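You operate a simulated robot arm through the tools that you are given. There is no shell and no other tool.

The job below is to be done with a simulated robot arm. You get a single attempt, and the scene is never put back.

## Task
Fold the clamped cream lipped blank further, to 90, and unclamp it.
Fine: set the fold machine's angle dial; let the green handle down before opening the clamp; the blank stays on the bed, the other lipped blank flat.
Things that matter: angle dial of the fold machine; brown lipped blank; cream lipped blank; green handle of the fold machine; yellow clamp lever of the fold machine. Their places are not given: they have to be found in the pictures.

The check looks at the end state, three seconds after you hand in, the way a careful person would. Anything else that was tipped, shoved, dropped, spilled or broken makes it a failure. Flat cloth is picked up by pressing the open fingertips on it (5 to 10 N) and closing them slowly along it; thin cloth reads only 2 to 8 mm in the jaws.

## Robot
A 6-joint arm with a two-finger gripper, fixed in place. Base frame: the origin is on the floor under the middle of its stand, x ahead of it, y to its left, z up. Units: cm, rad, N and s.
With the tool pointing down near the work surface it reaches from about 24 to 72 cm from the base axis. Its first joint turns from -2.897 to 2.897 rad. Payload 1.57 kg.
Tool frame: the origin (TCP) lies between the finger pads and is the grasp point; the fingertips stand 2.1 cm ahead of it; z points along the fingers, y is the line along which they close. The gripper opens to 7 cm; its body begins 5 cm behind the TCP.
Orientation is that of the tool frame in the base frame, as a unit quaternion [w, x, y, z]. With the fingers straight down and closing along the base's y, the tool's x points along the base's -x, its y along +y and its z along -z.

## Interface
- The arm moves only by the tool jog_arm. Its argument "plan" is one flat list of numbers, 7 for each row, row after row: the shift along the tool's x, y, z in cm, then the turn, a rotation vector about the tool's x, y, z in degrees, then the opening in per cent of the stroke, from 0 (shut) to 100 (fully open). In form: [tx, ty, tz, wx, wy, wz, gripper, tx, ty, tz, wx, wy, wz, gripper, ...]. A call has 1 to 20 rows; each row is the pose to reach, as a shift and turn from the pose commanded when the call began, along the tool's axes at that moment. Each row takes 0.2 s and may step no farther than 5 cm and 0.15 rad from the row before; otherwise, or with a gripper value out of range, the whole call is refused. A pose out of reach is approached as far as the arm can. The call stops where the force on the tool passes 90 N (or 10 N more than at its start, if that is more) or the arm is blocked; 0.2 s more then pass. The fingers move at their own pace (about 15.55 cm/s each) and stop on an object; they squeeze with about 30 N. The grip force told is the motor's: it shows also when the fingers shut on nothing. Time passes only in rows, and 0.2 s behind the last, so rows that repeat a pose let the fingers close. The reply holds the time, the measured pose of the TCP, the force on the tool along the base axes, the opening and the grip force, in the units named above and with some noise, with the torque about the TCP (base axes, N m) and any sound that the robot's microphone picked up, and new pictures: "show" is both (left out), scene, wrist or none.
- Cameras (640 x 400 px; columns grow to the right, rows downward): "scene" is fixed at [4.98, 64.7, 156.1]; the picture's right is [-0.67, -0.74, 0.00], its down [-0.56, 0.50, -0.66] and it looks along [0.49, -0.44, -0.75] (base axes); focal length 310 px, centre (320, 200). "wrist" rides on the gripper at [7.9, 0.4, -8.1] in the tool frame; the picture's right is [-0.05, 1.00, 0.00], its down [-0.67, -0.04, -0.74] and it looks along [-0.74, -0.04, 0.67] (tool axes); focal length 256 px, centre (320, 200).
- probe_pixels(camera, pixels): for up to 12 pixels [column, row] of the newest picture of that camera ("zoom" is the newest enlarged one), the place [x, y, z] in the base frame of the surface seen there, good to about 0.2 cm. It takes no simulated time.
- enlarge(camera, box): a new picture of the part [left, top, right, bottom] of that camera's present view, enlarged. It takes no simulated time.
- finish_job(): hands the job in; it is judged then, once.

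Unless the task says otherwise, let go and move clear before handing in.

The tools are called after "Emit:" as name(argument=value, ...) on one line, values as JSON. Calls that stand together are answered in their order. jog_arm: Moves the arm, as the interface text tells. Its arguments: {"type":"object","properties":{"plan":{"type":"array","items":{"type":"number"}},"show":{"type":"string","enum":["both","scene","wrist","none"]}},"required":["plan"]} The other tools are called the same way: probe_pixels (camera, pixels) gives the place of the surface under pixels of a picture; enlarge (camera, box) takes an enlarged picture of a part of a camera's view; finish_job () hands the job in.

At the start:

```text
time_s: 0.0
ee_pos: [16.54, 36.61, 128.96]
tool_rot: [0.0, 0.0, 1.0, 0.0]
wrist_force: [-0.4, -0.2, -0.5]
torque: [-0.01, -0.02, -0.01]
width: 7.02
grip_force: 0.1
```

scene: 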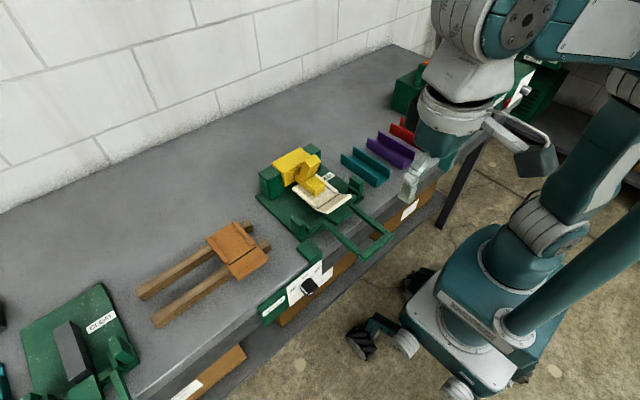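
wrist: 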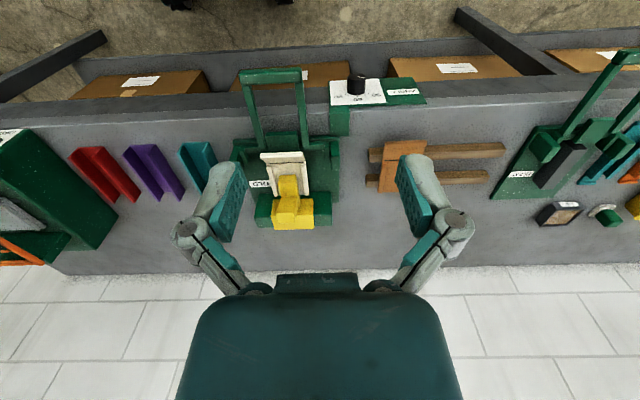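

The scene picture shows the fold machine around pixel (315,200), with a green handle frame near (355,235), a yellow clamp near (300,170), and a dial panel near (308,287). I'll enlarge these regions first.

Emit:
enlarge(camera="scene", box=[240, 130, 410, 330])

Emit:
enlarge(camera="wrist", box=[220, 60, 440, 240])

```text
2.00 times, centred on (325, 230) of scene
```

zoom: 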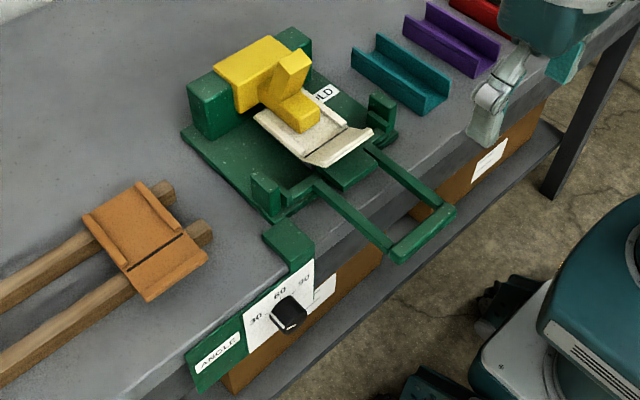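

```text
2.22 times, centred on (330, 150) of wrist
```

zoom: 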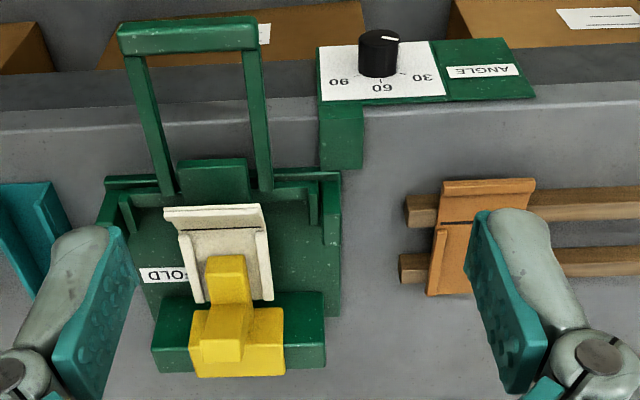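

The dial panel carries 30/60/90 marks with a black knob at zoom (380,50), and the U-shaped green handle points toward the robot. I'll probe the geometry of each part.

Emit:
probe_pixels(camera="zoom", pixels=[[330, 60], [435, 60], [325, 97], [440, 92], [380, 38], [378, 72], [470, 92], [345, 150], [190, 35], [140, 110], [265, 110], [210, 180]])

Emit:
probe_pixels(camera="scene", pixels=[[309, 284], [312, 170], [318, 187], [290, 163], [335, 215], [390, 237], [330, 228], [340, 180], [372, 210], [270, 185], [235, 245], [355, 188]])

```text
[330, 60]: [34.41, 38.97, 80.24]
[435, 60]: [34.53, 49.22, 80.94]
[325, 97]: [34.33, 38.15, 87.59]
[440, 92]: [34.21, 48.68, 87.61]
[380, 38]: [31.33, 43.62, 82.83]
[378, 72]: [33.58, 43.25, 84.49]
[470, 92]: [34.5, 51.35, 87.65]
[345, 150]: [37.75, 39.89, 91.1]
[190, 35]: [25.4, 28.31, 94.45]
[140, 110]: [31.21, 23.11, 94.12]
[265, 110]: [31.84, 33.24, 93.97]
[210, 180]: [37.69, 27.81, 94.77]
```

```text
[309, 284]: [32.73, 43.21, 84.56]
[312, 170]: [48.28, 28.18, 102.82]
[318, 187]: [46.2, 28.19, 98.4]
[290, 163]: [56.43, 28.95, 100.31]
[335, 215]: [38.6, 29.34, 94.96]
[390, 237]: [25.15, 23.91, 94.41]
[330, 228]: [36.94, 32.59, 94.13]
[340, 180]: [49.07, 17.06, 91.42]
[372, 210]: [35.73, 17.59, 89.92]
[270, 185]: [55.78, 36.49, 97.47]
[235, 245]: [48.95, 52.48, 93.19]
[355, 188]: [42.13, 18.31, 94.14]
```

The panel is vertical at x≈34.4 facing the robot, with the knob protruding to x≈31.3 near (y 43.5, z 83.5). The handle lies level at z≈94.4. I'll look closer at the dial pointer, the clamp and the leaf.

Emit:
enlarge(camera="wrist", box=[325, 65, 385, 105])

Emit:
enlarge(camera="scene", box=[280, 260, 344, 300])

Emit:
enlarge(camera="scene", box=[255, 140, 375, 220])

```text
10.00 times, centred on (355, 85) of wrist
```

zoom: 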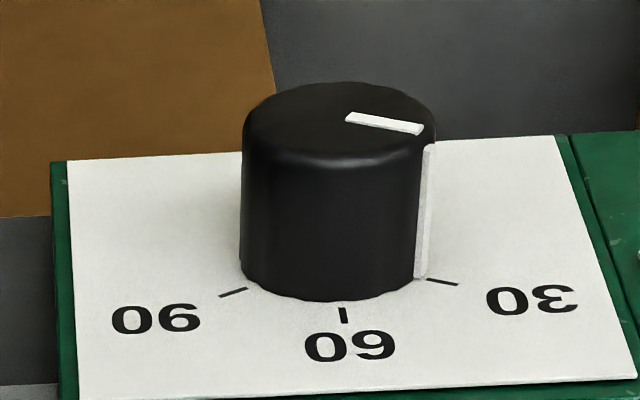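

```text
10.00 times, centred on (312, 280) of scene
```

zoom: 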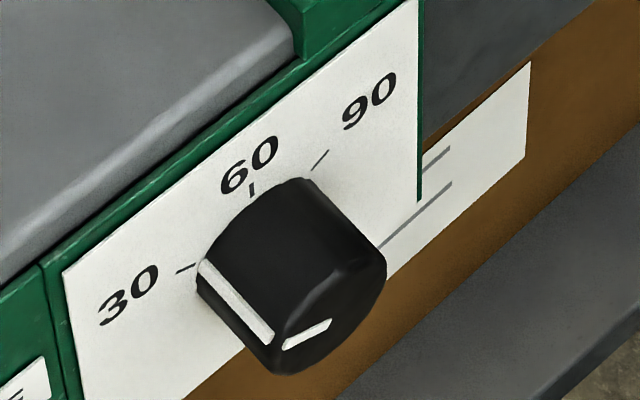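

```text
5.00 times, centred on (315, 180) of scene
```

zoom: 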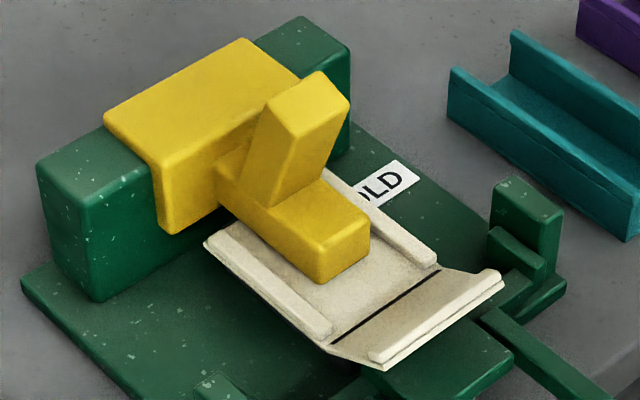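

The knob's white line points at the 30 mark, with 60 at the top and 90 on the right as seen from the robot. I'll measure the tick positions and the knob axis.

Emit:
enlarge(camera="wrist", box=[325, 65, 385, 105])

Emit:
probe_pixels(camera="zoom", pixels=[[440, 281], [427, 279], [344, 308], [344, 322], [245, 288], [222, 296], [350, 118], [420, 128], [248, 120], [435, 125], [340, 85], [340, 155]])

```text
10.00 times, centred on (355, 85) of wrist
```

zoom: 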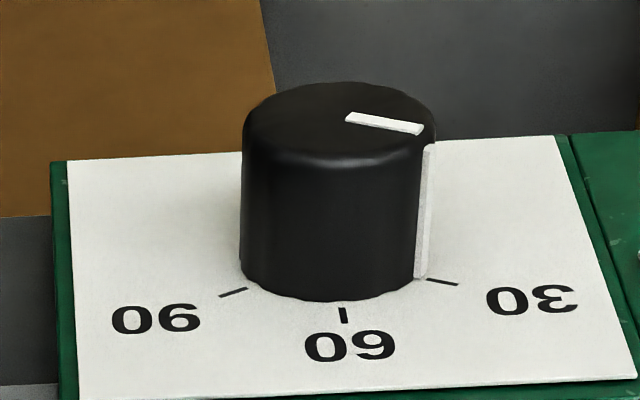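

```text
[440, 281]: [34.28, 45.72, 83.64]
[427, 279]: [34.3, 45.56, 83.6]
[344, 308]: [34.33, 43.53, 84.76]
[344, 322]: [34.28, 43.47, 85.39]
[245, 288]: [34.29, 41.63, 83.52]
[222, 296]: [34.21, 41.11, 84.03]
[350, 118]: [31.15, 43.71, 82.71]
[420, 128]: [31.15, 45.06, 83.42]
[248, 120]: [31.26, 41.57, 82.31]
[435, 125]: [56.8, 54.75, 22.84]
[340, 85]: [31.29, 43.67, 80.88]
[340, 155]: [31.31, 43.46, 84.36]
```

The 30 and 90 ticks sit at ±60° from the top about an axis at y≈43.5, z≈82.6, so the knob needs +120° about base x. I'll tilt the tool to point along +x in free space, well back from the table edge.

Emit:
jog_arm(plan=[0.2, 0.6, 1.5, 0, -8, 0, 100, 0.4, 1.2, 3, 0, -16, 0, 100, 0.6, 1.8, 4.5, 0, -24, 0, 100, 0.8, 2.4, 6, 0, -32, 0, 100, 1, 3, 7.5, 0, -40, 0, 100, 1.2, 3.6, 9, 0, -48, 0, 100, 1.4, 4.2, 10.5, 0, -56, 0, 100, 1.6, 4.8, 12, 0, -64, 0, 100, 1.8, 5.4, 13.5, 0, -72, 0, 100, 2, 6, 15, 0, -80, 0, 100, 2.2, 6.5, 16.5, 0, -86, 0, 100, 2.4, 6.9, 18, 0, -90, 0, 100, 2.4, 6.9, 18, 0, -90, 0, 100], show="both")

```text
time_s: 2.4
ee_pos: [17.87, 39.51, 119.33]
tool_rot: [0.667, 0.084, 0.74, 0.035]
wrist_force: [-1.0, -0.3, 0.2]
torque: [-0.04, 0.01, 0.03]
width: 6.97
grip_force: 0.1
stopped in row 12: the arm was blocked; the commanded pose is now the measured one
```

scene: 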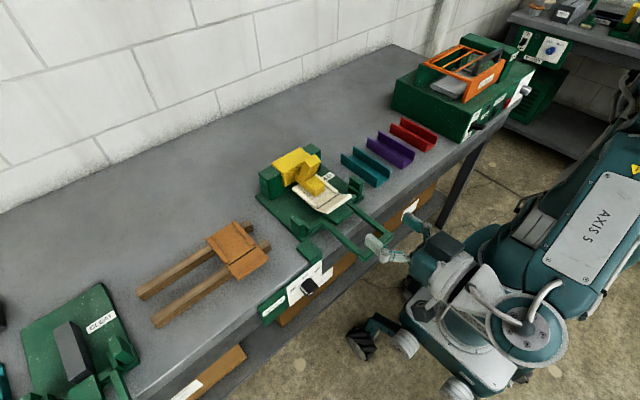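
wrist: 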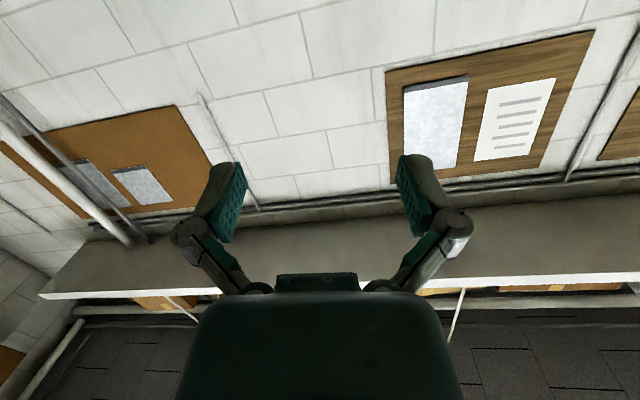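

The arm stopped short at (17.9,39.5,119.3), with almost no force, so a joint limit or wrist singularity seems likely rather than contact. I'll continue more slowly to see whether the horizontal pose can be reached.

Emit:
jog_arm(plan=[1.1, 0.3, -0.3, -0.5, -0.7, -1.2, 100, 2.2, 0.6, -0.6, -1, -1.5, -2.4, 100, 3.3, 0.9, -0.9, -1.5, -2.2, -3.6, 100, 4.4, 1.2, -1.2, -2, -3, -4.8, 100, 5.5, 1.5, -1.5, -2.5, -3.7, -6, 100, 6.6, 1.8, -1.8, -3, -4.4, -7.2, 100, 7.7, 2.1, -2.1, -3.5, -5.2, -8.4, 100, 8.8, 2.4, -2.4, -3.9, -5.9, -9.6, 100, 8.8, 2.4, -2.4, -3.9, -5.9, -9.6, 100], show="scene")

```text
time_s: 4.0
ee_pos: [17.94, 39.69, 118.4]
tool_rot: [0.693, 0.086, 0.715, 0.037]
wrist_force: [0.1, -0.5, 0.5]
torque: [-0.01, -0.02, 0.03]
width: 6.98
grip_force: 0.0
stopped in row 8: the arm was blocked; the commanded pose is now the measured one
```

scene: 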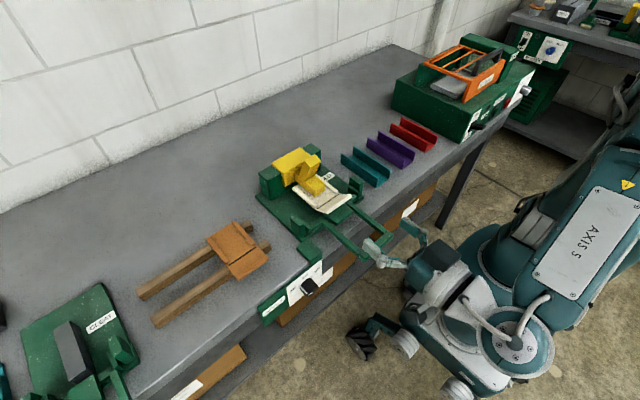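

The arm hardly moved, so a joint limit is in play here. I'll probe the arm itself in the scene picture to understand its configuration.

Emit:
probe_pixels(camera="scene", pixels=[[512, 340], [545, 290], [590, 240], [620, 200], [635, 150], [560, 215], [480, 240], [440, 255], [470, 300], [445, 350], [410, 310], [380, 325]])

Emit:
enlarge(camera="scene", box=[340, 150, 640, 400])

```text
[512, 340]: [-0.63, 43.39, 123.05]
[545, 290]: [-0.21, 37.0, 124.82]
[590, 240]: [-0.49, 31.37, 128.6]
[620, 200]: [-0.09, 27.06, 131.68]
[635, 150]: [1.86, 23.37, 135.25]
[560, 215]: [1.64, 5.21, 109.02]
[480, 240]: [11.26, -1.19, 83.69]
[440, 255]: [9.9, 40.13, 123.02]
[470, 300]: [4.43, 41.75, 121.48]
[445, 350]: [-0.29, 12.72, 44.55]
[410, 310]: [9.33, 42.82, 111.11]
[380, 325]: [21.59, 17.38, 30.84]
```

```text
1.60 times, centred on (490, 275) of scene
```

zoom: 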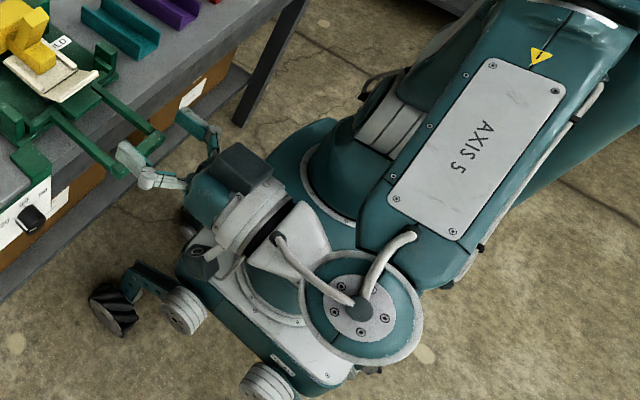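

The forearm now runs along +y with the wrist centre near (−0.5, 41, 119), so pointing the tool to +x bends the wrist about 90°, which may be its limit. Moving outward in +x at this height should relax that, so I'll try it.

Emit:
jog_arm(plan=[0.08, 0.8, 1.75, 0, 0, 0, 100, 0.16, 1.6, 3.5, 0, 0, 0, 100, 0.24, 2.4, 5.2, 0, 0, 0, 100, 0.3, 3.2, 7, 0, 0, 0, 100, 0.38, 4.1, 8.7, 0, 0, 0, 100, 0.38, 4.1, 8.7, 0, 0, 0, 100], show="none")

```text
time_s: 5.4
ee_pos: [26.72, 43.37, 118.54]
tool_rot: [0.693, 0.086, 0.715, 0.04]
wrist_force: [0.6, -0.6, -0.6]
torque: [0.02, 0.02, 0.01]
width: 7.01
grip_force: 0.0
```

That move completed fully. Next I'll descend 15 cm at constant orientation and check that it follows.

Emit:
jog_arm(plan=[2.46, -0.43, 0.1, 0, 0, 0, 100, 4.92, -0.86, 0.2, 0, 0, 0, 100, 7.4, -1.3, 0.28, 0, 0, 0, 100, 9.85, -1.72, 0.37, 0, 0, 0, 100, 12.3, -2.15, 0.46, 0, 0, 0, 100, 14.8, -2.6, 0.55, 0, 0, 0, 100, 14.8, -2.6, 0.55, 0, 0, 0, 100], show="scene")

```text
time_s: 7.0
ee_pos: [26.56, 43.48, 103.38]
tool_rot: [0.693, 0.085, 0.715, 0.04]
wrist_force: [0.0, 0.4, -0.7]
torque: [0.02, 0.03, -0.05]
width: 6.99
grip_force: 0.2
```

scene: 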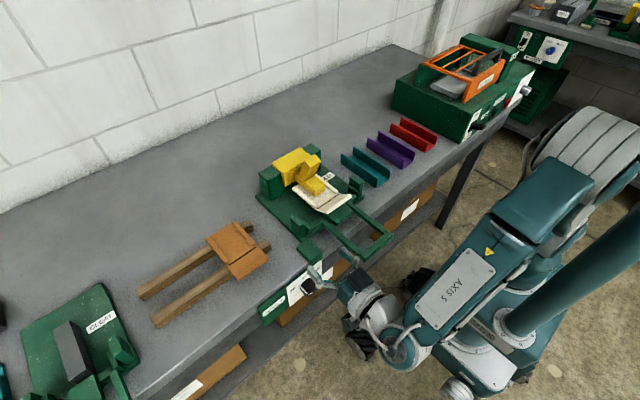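

The arm follows well here and the tool is nearly horizontal with about 10° of roll. I'll correct the small misalignment first, then test the roll range in free space.

Emit:
jog_arm(plan=[0, 0, 0, -2, -0.7, 0, 100, 0, 0, 0, -3.8, -1.4, -0.1, 100, 0, 0, 0, -3.8, -1.4, -0.1, 100], show="none")

Emit:
jog_arm(plan=[0, 0, 0, 0, 0, -8, 100, 0, 0, 0, 0, 0, -16, 100, 0, 0, 0, 0, 0, -24, 100, 0, 0, 0, 0, 0, -32, 100, 0, 0, 0, 0, 0, -40, 100, 0, 0, 0, 0, 0, -48, 100, 0, 0, 0, 0, 0, -56, 100, 0, 0, 0, 0, 0, -64, 100, 0, 0, 0, 0, 0, -70, 100, 0, 0, 0, 0, 0, -70, 100], show="wrist")

```text
time_s: 7.8
ee_pos: [26.66, 43.37, 103.36]
tool_rot: [0.704, 0.062, 0.705, 0.063]
wrist_force: [-1.4, -0.8, 0.0]
torque: [0.01, -0.01, 0.03]
width: 6.98
grip_force: 0.0
```

```text
time_s: 10.0
ee_pos: [26.64, 43.37, 103.37]
tool_rot: [0.612, -0.353, 0.613, -0.354]
wrist_force: [0.7, -0.8, -0.1]
torque: [0.01, 0.02, 0.02]
width: 6.99
grip_force: 0.0
```

wrist: 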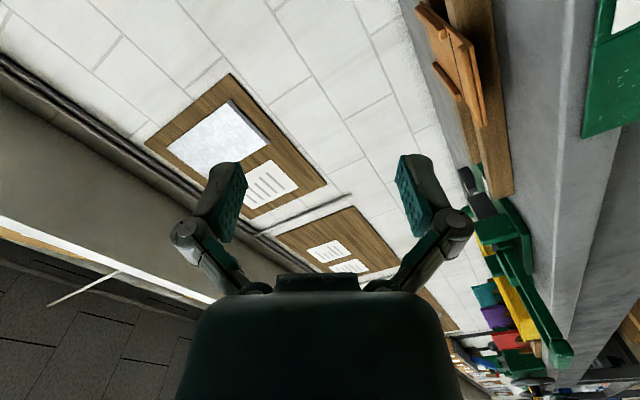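

Roll −60° was reached exactly. I'll descend now so the TCP is level with the knob axis (y 43.5, z 82.6), keeping the fingertips at x≈28.7, clear of the knob face.

Emit:
jog_arm(plan=[1.28, 2.26, 0, 0, 0, 0, 100, 2.57, 4.51, 0, 0, 0, 0, 100, 3.85, 6.77, 0, 0, 0, 0, 100, 5.13, 9.02, 0, 0, 0, 0, 100, 6.42, 11.28, 0, 0, 0, 0, 100, 7.7, 13.54, 0, 0, 0, 0, 100, 8.99, 15.8, 0, 0, 0, 0, 100, 10.27, 18.05, 0, 0, 0, 0, 100, 10.27, 18.05, 0, 0, 0, 0, 100], show="both")

```text
time_s: 12.0
ee_pos: [26.7, 43.62, 82.56]
tool_rot: [0.612, -0.353, 0.613, -0.353]
wrist_force: [0.3, 0.0, 0.1]
torque: [0.0, 0.02, 0.01]
width: 7.01
grip_force: 0.1
```

scene: 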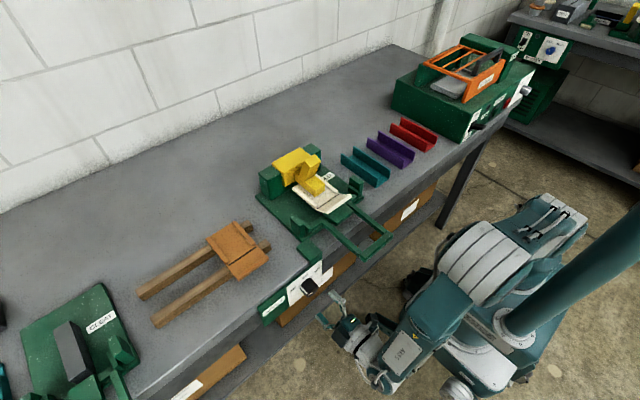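
wrist: 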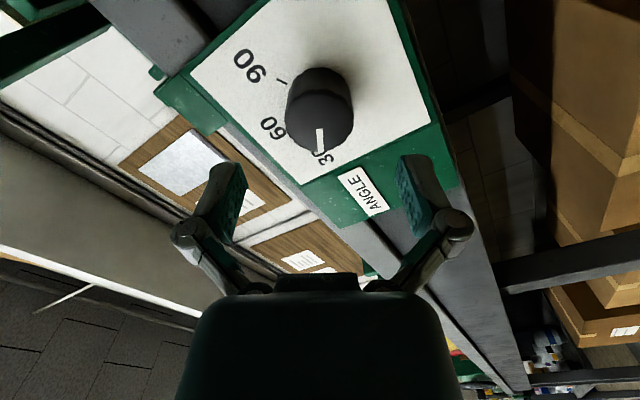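

The knob sits centred between the fingers at wrist (320,115). Before gripping, I'll test in free air that the full +120° turn is reachable from here.

Emit:
jog_arm(plan=[0, 0, 0, 0, 0, 8, 100, 0, 0, 0, 0, 0, 16, 100, 0, 0, 0, 0, 0, 24, 100, 0, 0, 0, 0, 0, 32, 100, 0, 0, 0, 0, 0, 40, 100, 0, 0, 0, 0, 0, 48, 100, 0, 0, 0, 0, 0, 56, 100, 0, 0, 0, 0, 0, 64, 100, 0, 0, 0, 0, 0, 72, 100, 0, 0, 0, 0, 0, 80, 100, 0, 0, 0, 0, 0, 88, 100, 0, 0, 0, 0, 0, 96, 100, 0, 0, 0, 0, 0, 104, 100, 0, 0, 0, 0, 0, 112, 100, 0, 0, 0, 0, 0, 120, 100, 0, 0, 0, 0, 0, 120, 100], show="none")

```text
time_s: 15.4
ee_pos: [30.66, 69.92, 83.87]
tool_rot: [0.612, 0.356, 0.611, 0.355]
wrist_force: [0.2, -0.1, -1.6]
torque: [0.01, -0.05, 0.01]
width: 6.99
grip_force: 0.0
out of reach, approached as far as the arm can: row 9, 10, 11, 12, 13, 14, 15, 16
```

Beyond about +10° roll the wrist hit its limit, and the arm drifted to (30.7, 69.9, 83.9). I'll check the pictures to see that nothing was touched before going back.

Emit:
enlarge(camera="scene", box=[0, 0, 640, 400])

Emit:
enlarge(camera="wrist", box=[0, 0, 640, 400])

```text
1.00 times, centred on (320, 200) of scene (not enlarged: the box is as wide or as high as the picture)
```

zoom: 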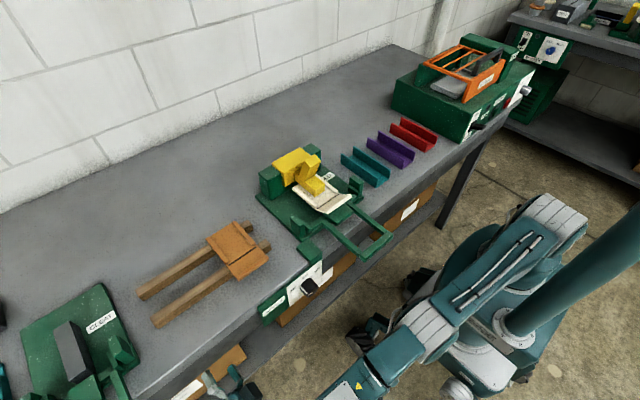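

```text
1.00 times, centred on (320, 200) of wrist (not enlarged: the box is as wide or as high as the picture)
```

zoom: 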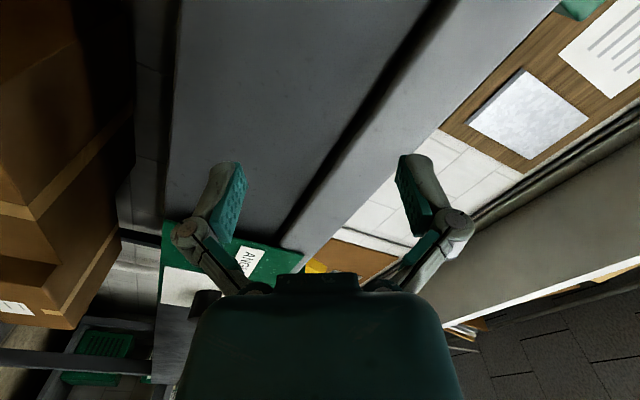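

Nothing appears disturbed; the fingertips are just in front of the table edge. I'll back off a little along the tool axis to see which pose counts as commanded.

Emit:
jog_arm(plan=[0, 0, -2, 0, 0, -4, 100, 0, 0, -4, 0, 0, -8, 100], show="none")

```text
time_s: 16.0
ee_pos: [26.62, 69.56, 84.23]
tool_rot: [0.635, 0.31, 0.635, 0.311]
wrist_force: [0.2, 0.9, -0.3]
torque: [-0.02, -0.03, 0.0]
width: 7.0
grip_force: 0.0
```

The commanded pose is the measured one (roll +52°). I'll roll back first, then translate back to the front of the knob while finishing the roll to −60°.

Emit:
jog_arm(plan=[0, 0, 0, 0, 0, -8, 100, 0, 0, 0, 0, 0, -16, 100, 0, 0, 0, 0, 0, -24, 100, 0, 0, 0, 0, 0, -32, 100, 0, 0, 0, 0, 0, -40, 100, 0, 0, 0, 0, 0, -48, 100, 0, 0, 0, 0, 0, -56, 100, 0, 0, 0, 0, 0, -64, 100, -1.63, -1.44, 0, 0, 0, -68, 100, -3.25, -2.88, 0, 0, 0, -72, 100, -4.88, -4.32, 0, 0, 0, -76, 100, -6.5, -5.76, 0, 0, 0, -80, 100, -8.13, -7.2, 0, 0, 0, -84, 100, -9.75, -8.64, 0, 0, 0, -88, 100, -11.38, -10.08, 0, 0, 0, -92, 100, -13, -11.52, 0, 0, 0, -96, 100, -14.63, -12.96, 0, 0, 0, -100, 100, -16.25, -14.4, 0, 0, 0, -104, 100, -17.88, -15.84, 0, 0, 0, -108, 100, -19.5, -17.28, 0, 0, 0, -112, 100], show="none")

```text
time_s: 20.2
ee_pos: [27.06, 43.12, 82.63]
tool_rot: [0.612, -0.353, 0.613, -0.354]
wrist_force: [-0.7, 0.2, 0.3]
torque: [0.01, -0.01, -0.01]
width: 7.0
grip_force: 0.0
```

I'm back in front of the knob at roll −60°. Next I'll test rolling the other way to −120°, so that the +120° turn ends at 0°, within limits.

Emit:
jog_arm(plan=[0, 0, 0, 0, 0, -8, 100, 0, 0, 0, 0, 0, -16, 100, 0, 0, 0, 0, 0, -24, 100, 0, 0, 0, 0, 0, -32, 100, 0, 0, 0, 0, 0, -40, 100, 0, 0, 0, 0, 0, -48, 100, 0, 0, 0, 0, 0, -56, 100, 0, 0, 0, 0, 0, -62, 100, 0, 0, 0, 0, 0, -62, 100], show="both")

```text
time_s: 22.2
ee_pos: [27.02, 43.13, 82.7]
tool_rot: [-0.342, 0.619, -0.343, 0.618]
wrist_force: [0.2, -0.2, -0.1]
torque: [0.01, -0.02, 0.01]
width: 6.99
grip_force: 0.2
```

scene: 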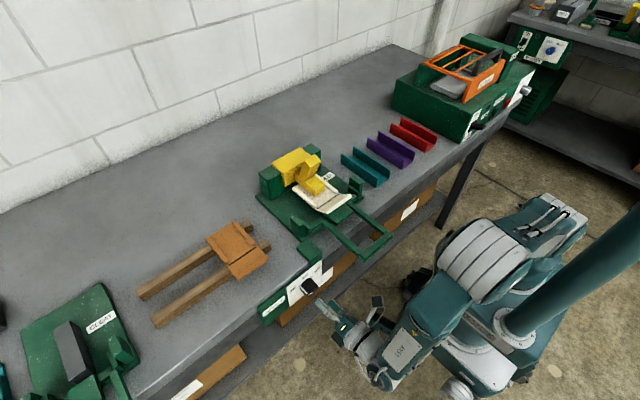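
wrist: 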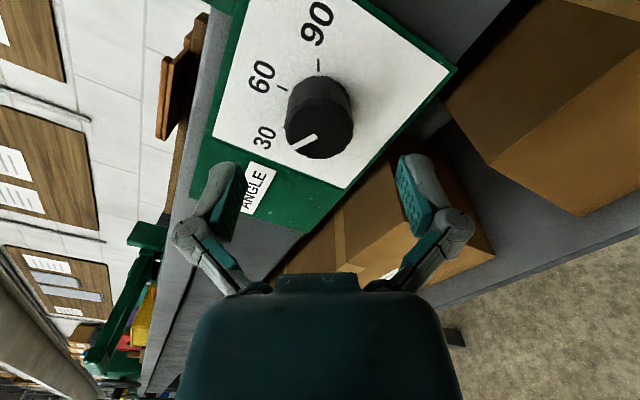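

Roll −122° is reachable, and the knob appears at wrist (320,120) with its line at the 30 mark. I'll probe the knob again up close to get its axis accurately.

Emit:
enlarge(camera="wrist", box=[260, 60, 380, 180])

Emit:
probe_pixels(camera="wrist", pixels=[[290, 130], [320, 155], [345, 140], [300, 108], [315, 130], [318, 68], [282, 89], [300, 149], [312, 137], [335, 85], [350, 105], [290, 110]])

```text
3.33 times, centred on (320, 120) of wrist
```

zoom: 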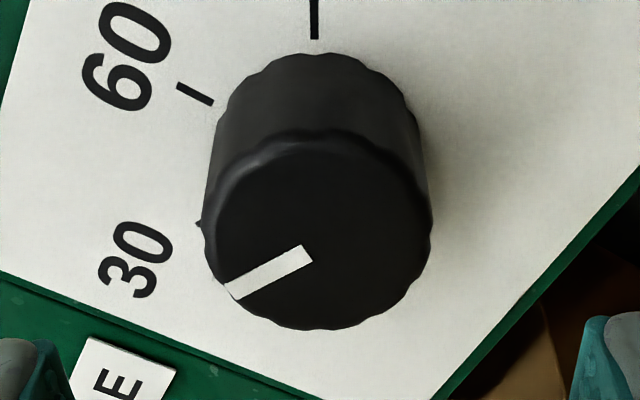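

```text
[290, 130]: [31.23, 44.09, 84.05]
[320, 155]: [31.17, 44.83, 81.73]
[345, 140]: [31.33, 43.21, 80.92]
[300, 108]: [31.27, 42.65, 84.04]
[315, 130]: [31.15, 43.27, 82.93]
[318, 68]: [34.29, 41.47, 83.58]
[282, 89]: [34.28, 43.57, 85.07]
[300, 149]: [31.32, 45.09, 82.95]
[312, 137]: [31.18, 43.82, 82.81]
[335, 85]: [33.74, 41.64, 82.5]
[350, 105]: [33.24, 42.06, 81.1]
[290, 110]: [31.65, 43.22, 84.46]
```

The knob axis is confirmed at about (43.4, 82.6) with its face at x 31.2. I'll advance 4.5 cm so the pads overlap the knob, then close.

Emit:
jog_arm(plan=[-0.28, -0.06, 1, 0, 0, 0, 100, -0.28, -0.06, 2, 0, 0, 0, 100, -0.28, -0.06, 3, 0, 0, 0, 100, -0.28, -0.06, 3.8, 0, 0, 0, 100, -0.28, -0.06, 4.4, 0, 0, 0, 100, -0.28, -0.06, 4.4, 0, 0, 0, 100], show="wrist")

```text
time_s: 23.6
ee_pos: [31.5, 43.4, 82.55]
tool_rot: [-0.344, 0.619, -0.343, 0.617]
wrist_force: [-0.3, -0.5, -0.6]
torque: [0.04, -0.01, 0.02]
width: 6.99
grip_force: 0.0
```

wrist: 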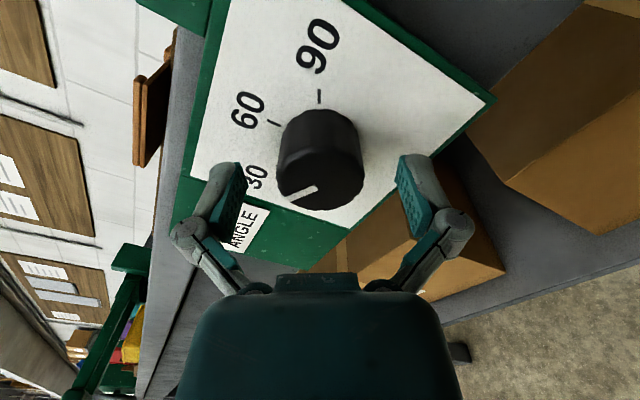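

The knob sits between the open fingers at wrist (320,165), with no contact force. I'll close on it now.

Emit:
jog_arm(plan=[0, 0, 0, 0, 0, 0, 60, 0, 0, 0, 0, 0, 0, 40, 0, 0, 0, 0, 0, 0, 0, 0, 0, 0, 0, 0, 0, 0, 0, 0, 0, 0, 0, 0, 0], show="wrist")

```text
time_s: 24.8
ee_pos: [31.45, 43.4, 82.61]
tool_rot: [-0.343, 0.619, -0.343, 0.617]
wrist_force: [-5.8, -0.7, -1.6]
torque: [-0.02, 0.2, 0.25]
width: 3.89
grip_force: 32.3
```

wrist: 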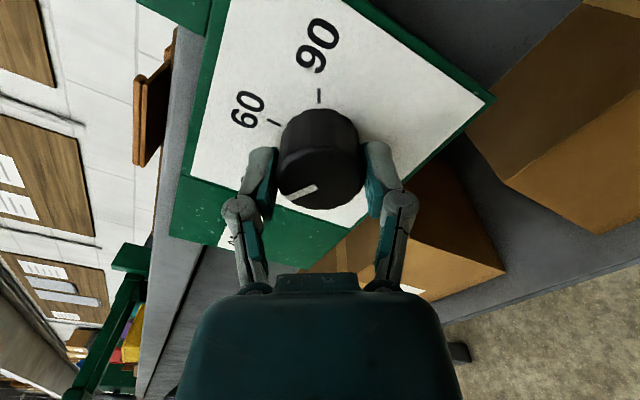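

The grip holds the knob (width 3.89, 32 N). I'll turn +56° first and check that the knob follows.

Emit:
jog_arm(plan=[0, 0, 0, 0, 0, 6, 0, 0, 0, 0, 0, 0, 13, 0, 0, 0, 0, 0, 0, 20, 0, 0, 0, 0, 0, 0, 28, 0, 0, 0, 0, 0, 0, 36, 0, 0, 0, 0, 0, 0, 44, 0, 0, 0, 0, 0, 0, 50, 0, 0, 0, 0, 0, 0, 56, 0, 0, 0, 0, 0, 0, 56, 0], show="wrist")

```text
time_s: 26.8
ee_pos: [31.4, 43.47, 82.51]
tool_rot: [0.593, -0.384, 0.595, -0.383]
wrist_force: [2.6, 1.6, -7.4]
torque: [0.0, 0.28, 0.08]
width: 3.87
grip_force: 32.2
```

wrist: 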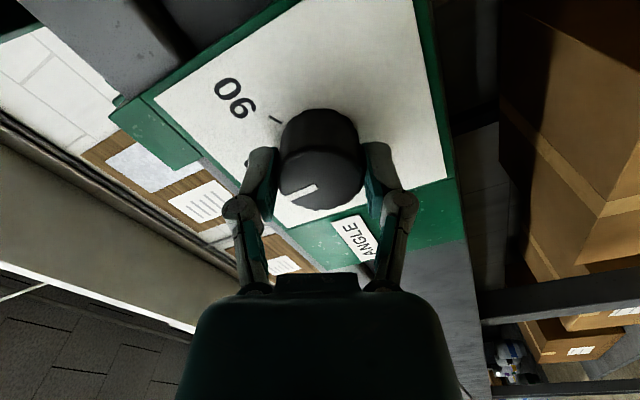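

The knob turned with the fingers: roll is −65.7° and its line stays fixed relative to the jaws. I'll turn the remaining 64°.

Emit:
jog_arm(plan=[0, 0, 0, 0, 0, 8, 0, 0, 0, 0, 0, 0, 16, 0, 0, 0, 0, 0, 0, 24, 0, 0, 0, 0, 0, 0, 32, 0, 0, 0, 0, 0, 0, 40, 0, 0, 0, 0, 0, 0, 48, 0, 0, 0, 0, 0, 0, 54, 0, 0, 0, 0, 0, 0, 60, 0, 0, 0, 0, 0, 0, 64, 0, 0, 0, 0, 0, 0, 64, 0], show="both")

```text
time_s: 29.0
ee_pos: [31.49, 43.45, 82.69]
tool_rot: [0.706, -0.012, 0.708, -0.011]
wrist_force: [-0.5, 10.6, -15.0]
torque: [-0.49, 0.03, 0.23]
width: 3.9
grip_force: 31.9
```

scene: 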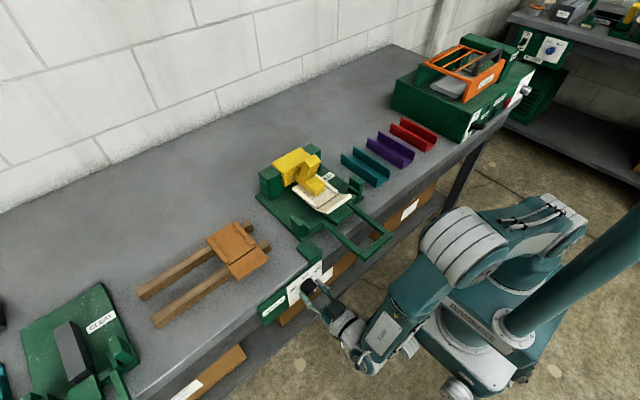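
wrist: 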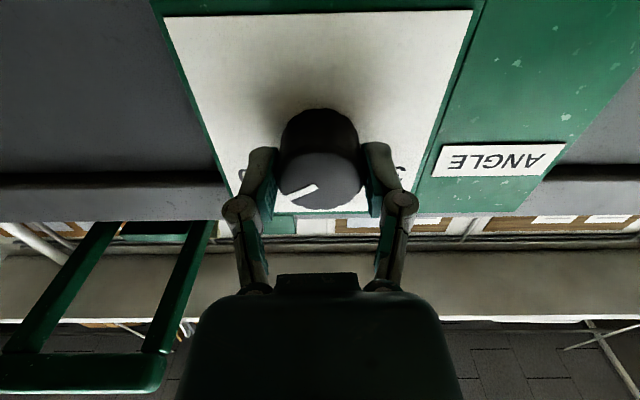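

The turn reached roll −2° (120° in total), with some resisting torque that may be the dial's end stop. I'll release and back off to view the pointer.

Emit:
jog_arm(plan=[0, 0, 0, 0, 0, 0, 30, 0, 0, 0, 0, 0, 0, 100, 0, 0, 0, 0, 0, 0, 100, 0, 0, -1.5, 0, 0, 0, 100, 0, 0, -3, 0, 0, 0, 100, 0, 0, -5, 0, 0, 0, 100, 0, 0, -7, 0, 0, 0, 100, 0, 0, -9, 0, 0, 0, 100, 0, 0, -9, 0, 0, 0, 100], show="both")

```text
time_s: 31.0
ee_pos: [22.4, 43.51, 82.72]
tool_rot: [0.706, -0.011, 0.708, -0.012]
wrist_force: [-0.1, 1.1, 0.1]
torque: [-0.02, 0.01, 0.04]
width: 7.02
grip_force: 0.1
```

scene: 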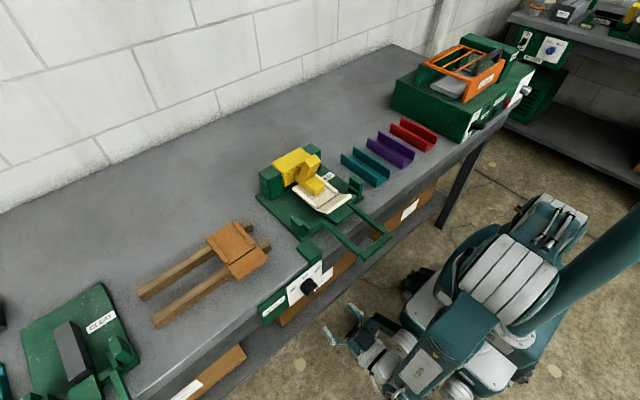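
wrist: 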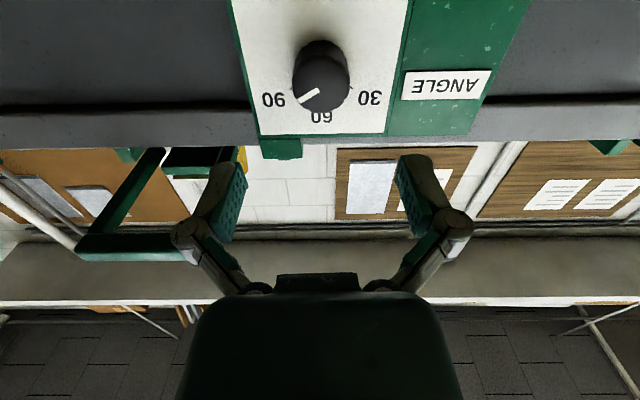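

Emit:
enlarge(camera="wrist", box=[260, 30, 390, 130])

Emit:
enlarge(camera="scene", box=[280, 260, 344, 300])

```text
4.00 times, centred on (325, 80) of wrist
```

zoom: 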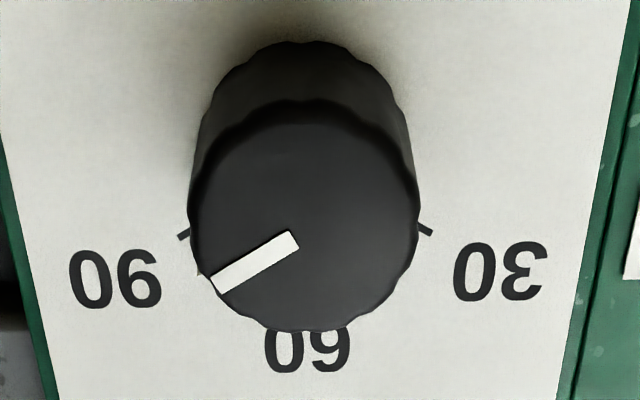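

```text
10.00 times, centred on (312, 280) of scene
```

zoom: 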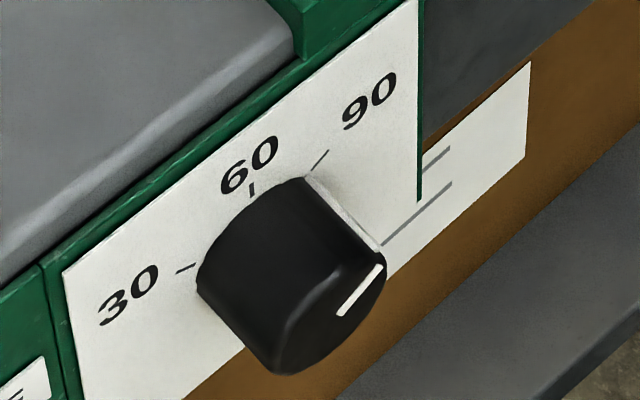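

The pointer's side stripe now meets the 90 tick (scene zoom (312,170)), so the dial is set. Next I'll probe the handle, hinge posts and leaf to find the handle's pivot.

Emit:
enlarge(camera="scene", box=[280, 170, 400, 265])

Emit:
probe_pixels(camera="scene", pixels=[[317, 209], [339, 195], [313, 216], [345, 208], [330, 207], [303, 220], [355, 182], [350, 218], [345, 240], [368, 252], [386, 234], [375, 222]])

```text
4.21 times, centred on (340, 218) of scene
```

zoom: 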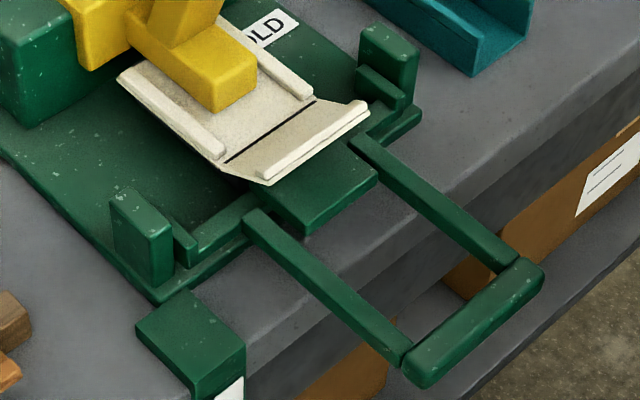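

```text
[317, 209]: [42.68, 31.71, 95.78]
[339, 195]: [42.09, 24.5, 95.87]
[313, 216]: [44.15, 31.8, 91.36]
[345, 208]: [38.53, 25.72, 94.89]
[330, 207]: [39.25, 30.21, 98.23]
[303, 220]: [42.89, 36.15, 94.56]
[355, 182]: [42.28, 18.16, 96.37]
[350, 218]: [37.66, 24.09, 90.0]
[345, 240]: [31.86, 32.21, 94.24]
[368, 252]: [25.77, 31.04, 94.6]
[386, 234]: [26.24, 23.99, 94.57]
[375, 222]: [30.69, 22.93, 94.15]
```

The fold line is at x≈42.4, z≈95.8, and the posts at y≈18 and 36 suggest the hinge there, giving a handle radius of about 17 cm. I'll measure the bar's cross-section in the zoom.

Emit:
probe_pixels(camera="zoom", pixels=[[470, 305], [480, 315], [488, 325], [495, 334], [462, 297], [455, 292], [410, 360], [535, 268], [330, 285], [440, 200], [300, 215], [375, 165]])

Emit:
probe_pixels(camera="scene", pixels=[[312, 160], [305, 170], [302, 185], [320, 180], [318, 190], [308, 182], [325, 200], [300, 190], [346, 194], [322, 213], [343, 203], [295, 155]])

```text
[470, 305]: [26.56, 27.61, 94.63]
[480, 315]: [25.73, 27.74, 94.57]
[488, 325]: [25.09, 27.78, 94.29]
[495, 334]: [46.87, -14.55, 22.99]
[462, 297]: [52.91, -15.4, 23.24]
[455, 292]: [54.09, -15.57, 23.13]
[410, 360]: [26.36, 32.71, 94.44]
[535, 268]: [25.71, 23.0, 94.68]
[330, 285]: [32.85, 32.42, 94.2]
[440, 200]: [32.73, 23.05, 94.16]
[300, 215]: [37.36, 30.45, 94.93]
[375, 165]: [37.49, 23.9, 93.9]
```

```text
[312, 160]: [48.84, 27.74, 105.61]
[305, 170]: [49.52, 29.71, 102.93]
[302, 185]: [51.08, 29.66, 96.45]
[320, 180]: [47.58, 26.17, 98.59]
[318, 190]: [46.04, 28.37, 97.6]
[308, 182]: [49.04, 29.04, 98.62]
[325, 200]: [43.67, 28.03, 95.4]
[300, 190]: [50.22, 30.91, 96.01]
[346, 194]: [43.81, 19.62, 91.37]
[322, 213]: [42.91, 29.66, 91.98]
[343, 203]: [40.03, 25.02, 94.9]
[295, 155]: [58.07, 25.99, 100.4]
```

The bar is about 2 cm wide, centred near (25.6, 28, 93.9), and spans y≈22.4–33.8. I'll raise the arm and turn the tool to 45° down-forward with the jaws closing in the x–z plane.

Emit:
jog_arm(plan=[-2.5, -0.09, 0, 0, 0, 0, 100, -5, -0.17, 0, 0, 0, 0, 100, -7.5, -0.26, 0, 0, 0, 0, 100, -10, -0.35, 0, -2.65, 2.74, -6.39, 100, -12.5, -0.44, 0, -5.29, 5.48, -12.78, 100, -15, -0.52, 0, -7.94, 8.21, -19.18, 100, -17.5, -0.61, 0, -10.58, 10.95, -25.57, 100, -20, -0.7, 0, -13.23, 13.69, -31.96, 100, -22.5, -0.79, 0, -15.88, 16.43, -38.35, 100, -25, -0.87, 0, -18.52, 19.17, -44.74, 100, -25, -0.87, 0, -21.17, 21.9, -51.14, 100, -25, -0.87, 0, -23.81, 24.64, -57.53, 100, -25, -0.87, 0, -26.46, 27.38, -63.92, 100, -25, -0.87, 0, -29.11, 30.12, -70.31, 100, -25, -0.87, 0, -31.75, 32.86, -76.7, 100, -25, -0.87, 0, -34.4, 35.6, -83.1, 100, -25, -0.87, 0, -34.4, 35.6, -83.1, 100], show="both")

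```text
time_s: 34.6
ee_pos: [22.43, 43.37, 107.61]
tool_rot: [0.264, -0.647, 0.66, -0.277]
wrist_force: [0.8, 0.0, -0.3]
torque: [0.01, -0.01, 0.01]
width: 7.03
grip_force: 0.1
```

scene: 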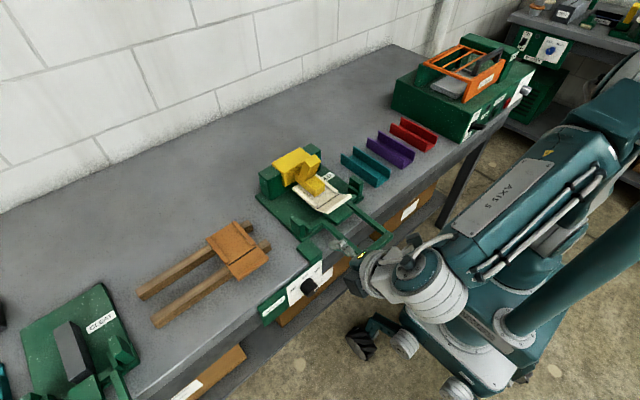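
wrist: 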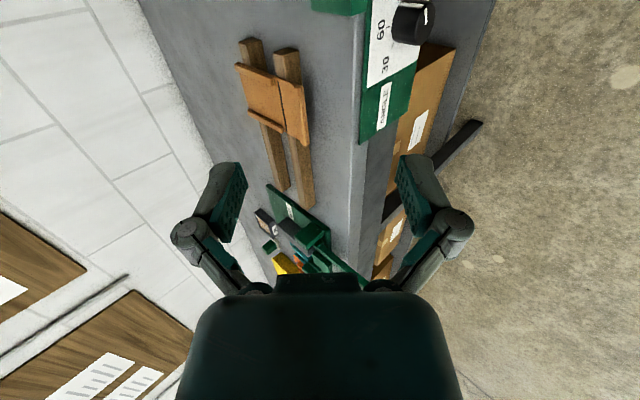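

The orientation is exactly as planned: tool axis (0.71, 0, −0.71) with the jaw axis in the x–z plane. I'll translate to a pre-grasp point 7 cm back from the bar at y≈29.

Emit:
jog_arm(plan=[1.8, 0.9, 0.65, 0, 0, 0, 100, 3.6, 1.8, 1.3, 0, 0, 0, 100, 5.4, 2.7, 1.94, 0, 0, 0, 100, 7.2, 3.6, 2.58, 0, 0, 0, 100, 9, 4.5, 3.2, 0, 0, 0, 100, 10.8, 5.4, 3.87, 0, 0, 0, 100, 12.6, 6.3, 4.5, 0, 0, 0, 100, 14.36, 7.2, 5.16, 0, 0, 0, 100, 14.36, 7.2, 5.16, 0, 0, 0, 100], show="both")

```text
time_s: 36.6
ee_pos: [20.75, 29.08, 98.9]
tool_rot: [0.264, -0.647, 0.66, -0.275]
wrist_force: [0.1, -0.6, -0.6]
torque: [0.02, 0.0, -0.01]
width: 7.05
grip_force: 0.1
```

scene: 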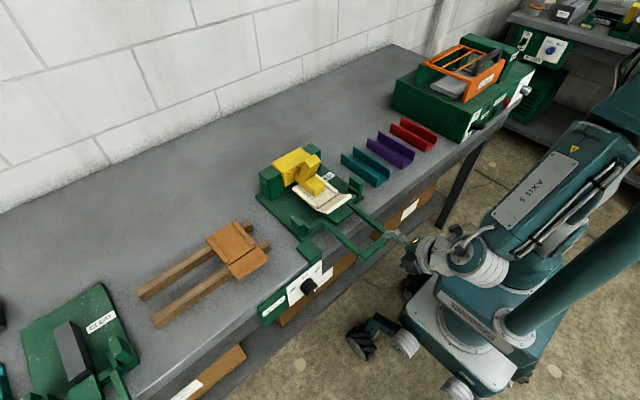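
wrist: 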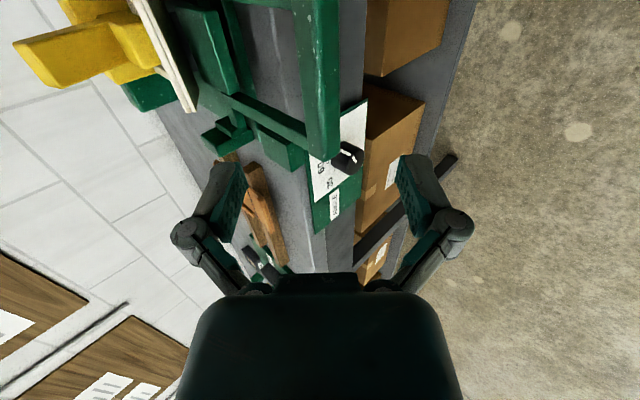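

The bar appears at wrist columns 295–340, roughly centred between the fingers. I'll probe its visible faces to refine its centre.

Emit:
probe_pixels(camera="wrist", pixels=[[296, 30], [315, 30], [334, 30], [330, 80], [310, 80], [303, 80], [336, 100], [325, 140], [312, 140], [270, 120], [245, 110], [235, 60]])

Emit:
enlarge(camera="wrist", box=[180, 0, 400, 180])

```text
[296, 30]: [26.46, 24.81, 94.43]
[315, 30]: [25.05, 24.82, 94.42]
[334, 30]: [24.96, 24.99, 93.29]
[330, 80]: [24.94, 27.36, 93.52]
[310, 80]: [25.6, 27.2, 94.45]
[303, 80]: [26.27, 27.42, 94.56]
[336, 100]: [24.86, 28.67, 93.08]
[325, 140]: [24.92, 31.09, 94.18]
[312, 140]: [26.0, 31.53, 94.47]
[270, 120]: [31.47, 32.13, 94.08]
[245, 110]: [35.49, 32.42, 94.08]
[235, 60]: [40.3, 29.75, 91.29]
```

```text
2.22 times, centred on (290, 90) of wrist
```

zoom: 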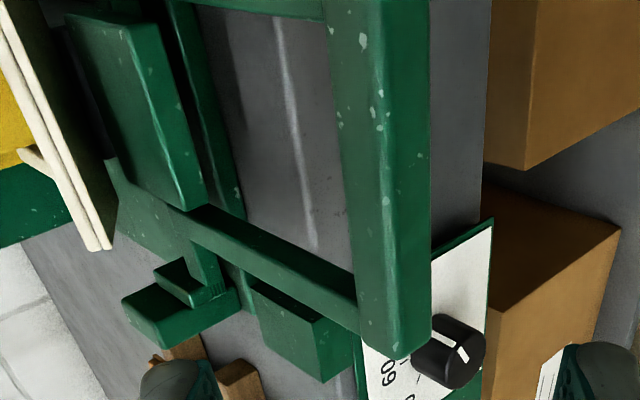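

The bar is about 1.7 cm square, centred near (25.75, 93.65) in x–z. I'll advance 7.5 cm along the tool axis so the fingers straddle it, then narrow the opening to a loose 4 cm cage.

Emit:
jog_arm(plan=[0, 0.05, 1.5, 0, 0, 0, 100, 0, 0.1, 3, 0, 0, 0, 100, 0, 0.15, 4.5, 0, 0, 0, 100, 0, 0.17, 6, 0, 0, 0, 100, 0, 0.17, 7.5, 0, 0, 0, 100, 0, 0.17, 7.5, 0, 0, 0, 80, 0, 0.17, 7.5, 0, 0, 0, 57, 0, 0.17, 7.5, 0, 0, 0, 57], show="both")

```text
time_s: 38.4
ee_pos: [25.83, 28.69, 93.63]
tool_rot: [0.264, -0.647, 0.66, -0.276]
wrist_force: [0.1, -0.2, 1.2]
torque: [-0.01, -0.01, 0.04]
width: 4.01
grip_force: 0.0
```

scene: 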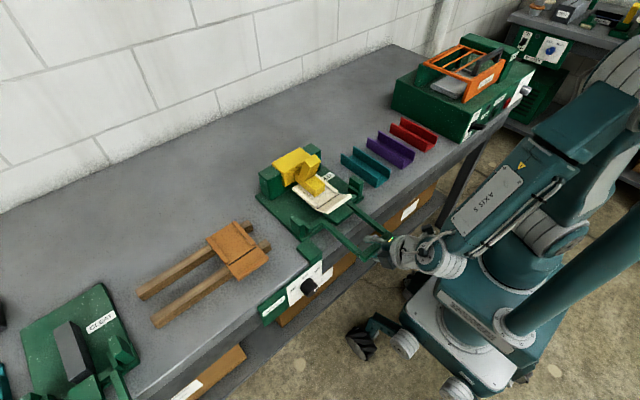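
wrist: 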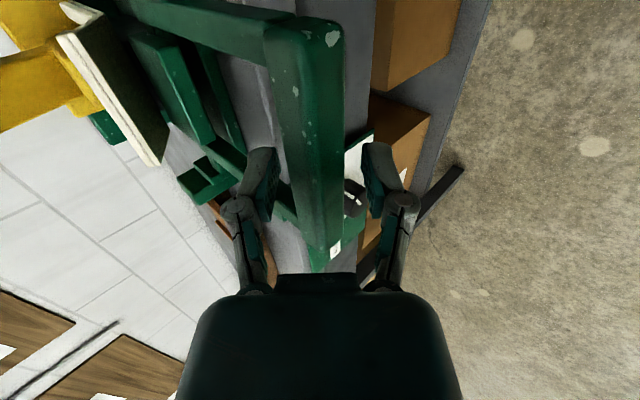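

The bar is caged between the fingers (wrist columns 265–385). I'll start lifting along the arc to about 20° and check forces and the handle's motion.

Emit:
jog_arm(plan=[0, -0.6, 0.1, 0, 0, 0, 57, 0, -1.17, -0.42, 0, 0, 0, 57, 0, -1.75, -0.93, 0, 0, 0, 57, 0, -2.3, -1.42, 0, 0, 0, 57, 0, -2.86, -1.91, 0, 0, 0, 57, 0, -3.45, -2.34, 0, 0, 0, 57, 0, -4.04, -2.77, 0, 0, 0, 57, 0, -4.67, -3.16, 0, 0, 0, 57, 0, -5.31, -3.54, 0, 0, 0, 57, 0, -5.31, -3.54, 0, 0, 0, 57], show="both")

```text
time_s: 40.6
ee_pos: [27.09, 28.81, 99.77]
tool_rot: [0.265, -0.647, 0.66, -0.277]
wrist_force: [-5.0, 0.1, -1.7]
torque: [0.01, 0.03, 0.04]
width: 4.34
grip_force: 2.7
```

scene: 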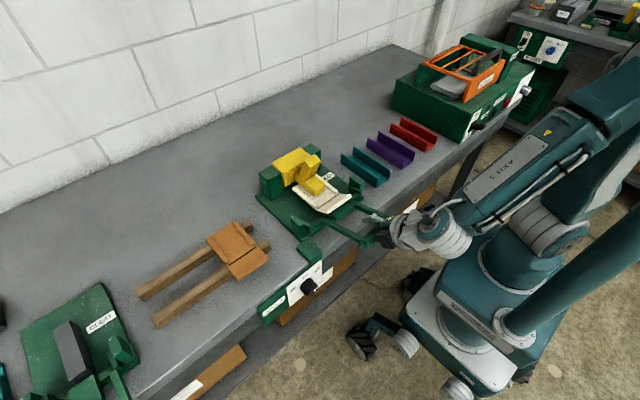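
wrist: 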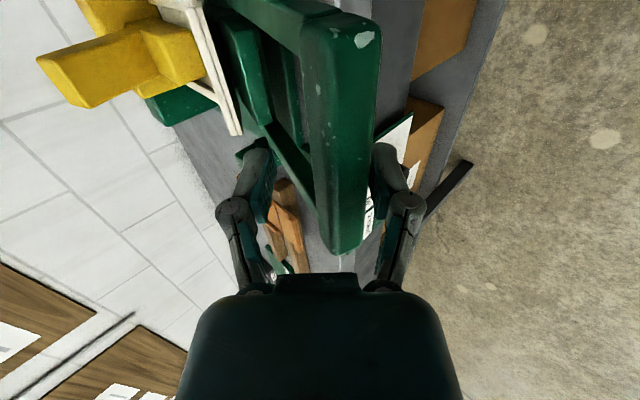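

The handle is rising with the lower finger, at a gentle force. I'll probe where the bar is now to refine the arc.

Emit:
probe_pixels(camera="wrist", pixels=[[310, 80], [340, 80], [365, 80], [325, 150], [345, 150], [370, 130], [240, 60], [225, 100], [300, 170]])

```text
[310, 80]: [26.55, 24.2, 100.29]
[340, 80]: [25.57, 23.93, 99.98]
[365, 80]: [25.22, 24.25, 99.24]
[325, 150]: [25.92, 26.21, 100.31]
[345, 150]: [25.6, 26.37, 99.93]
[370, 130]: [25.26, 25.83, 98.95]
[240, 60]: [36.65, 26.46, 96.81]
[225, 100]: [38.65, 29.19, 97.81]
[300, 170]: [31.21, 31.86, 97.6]
```

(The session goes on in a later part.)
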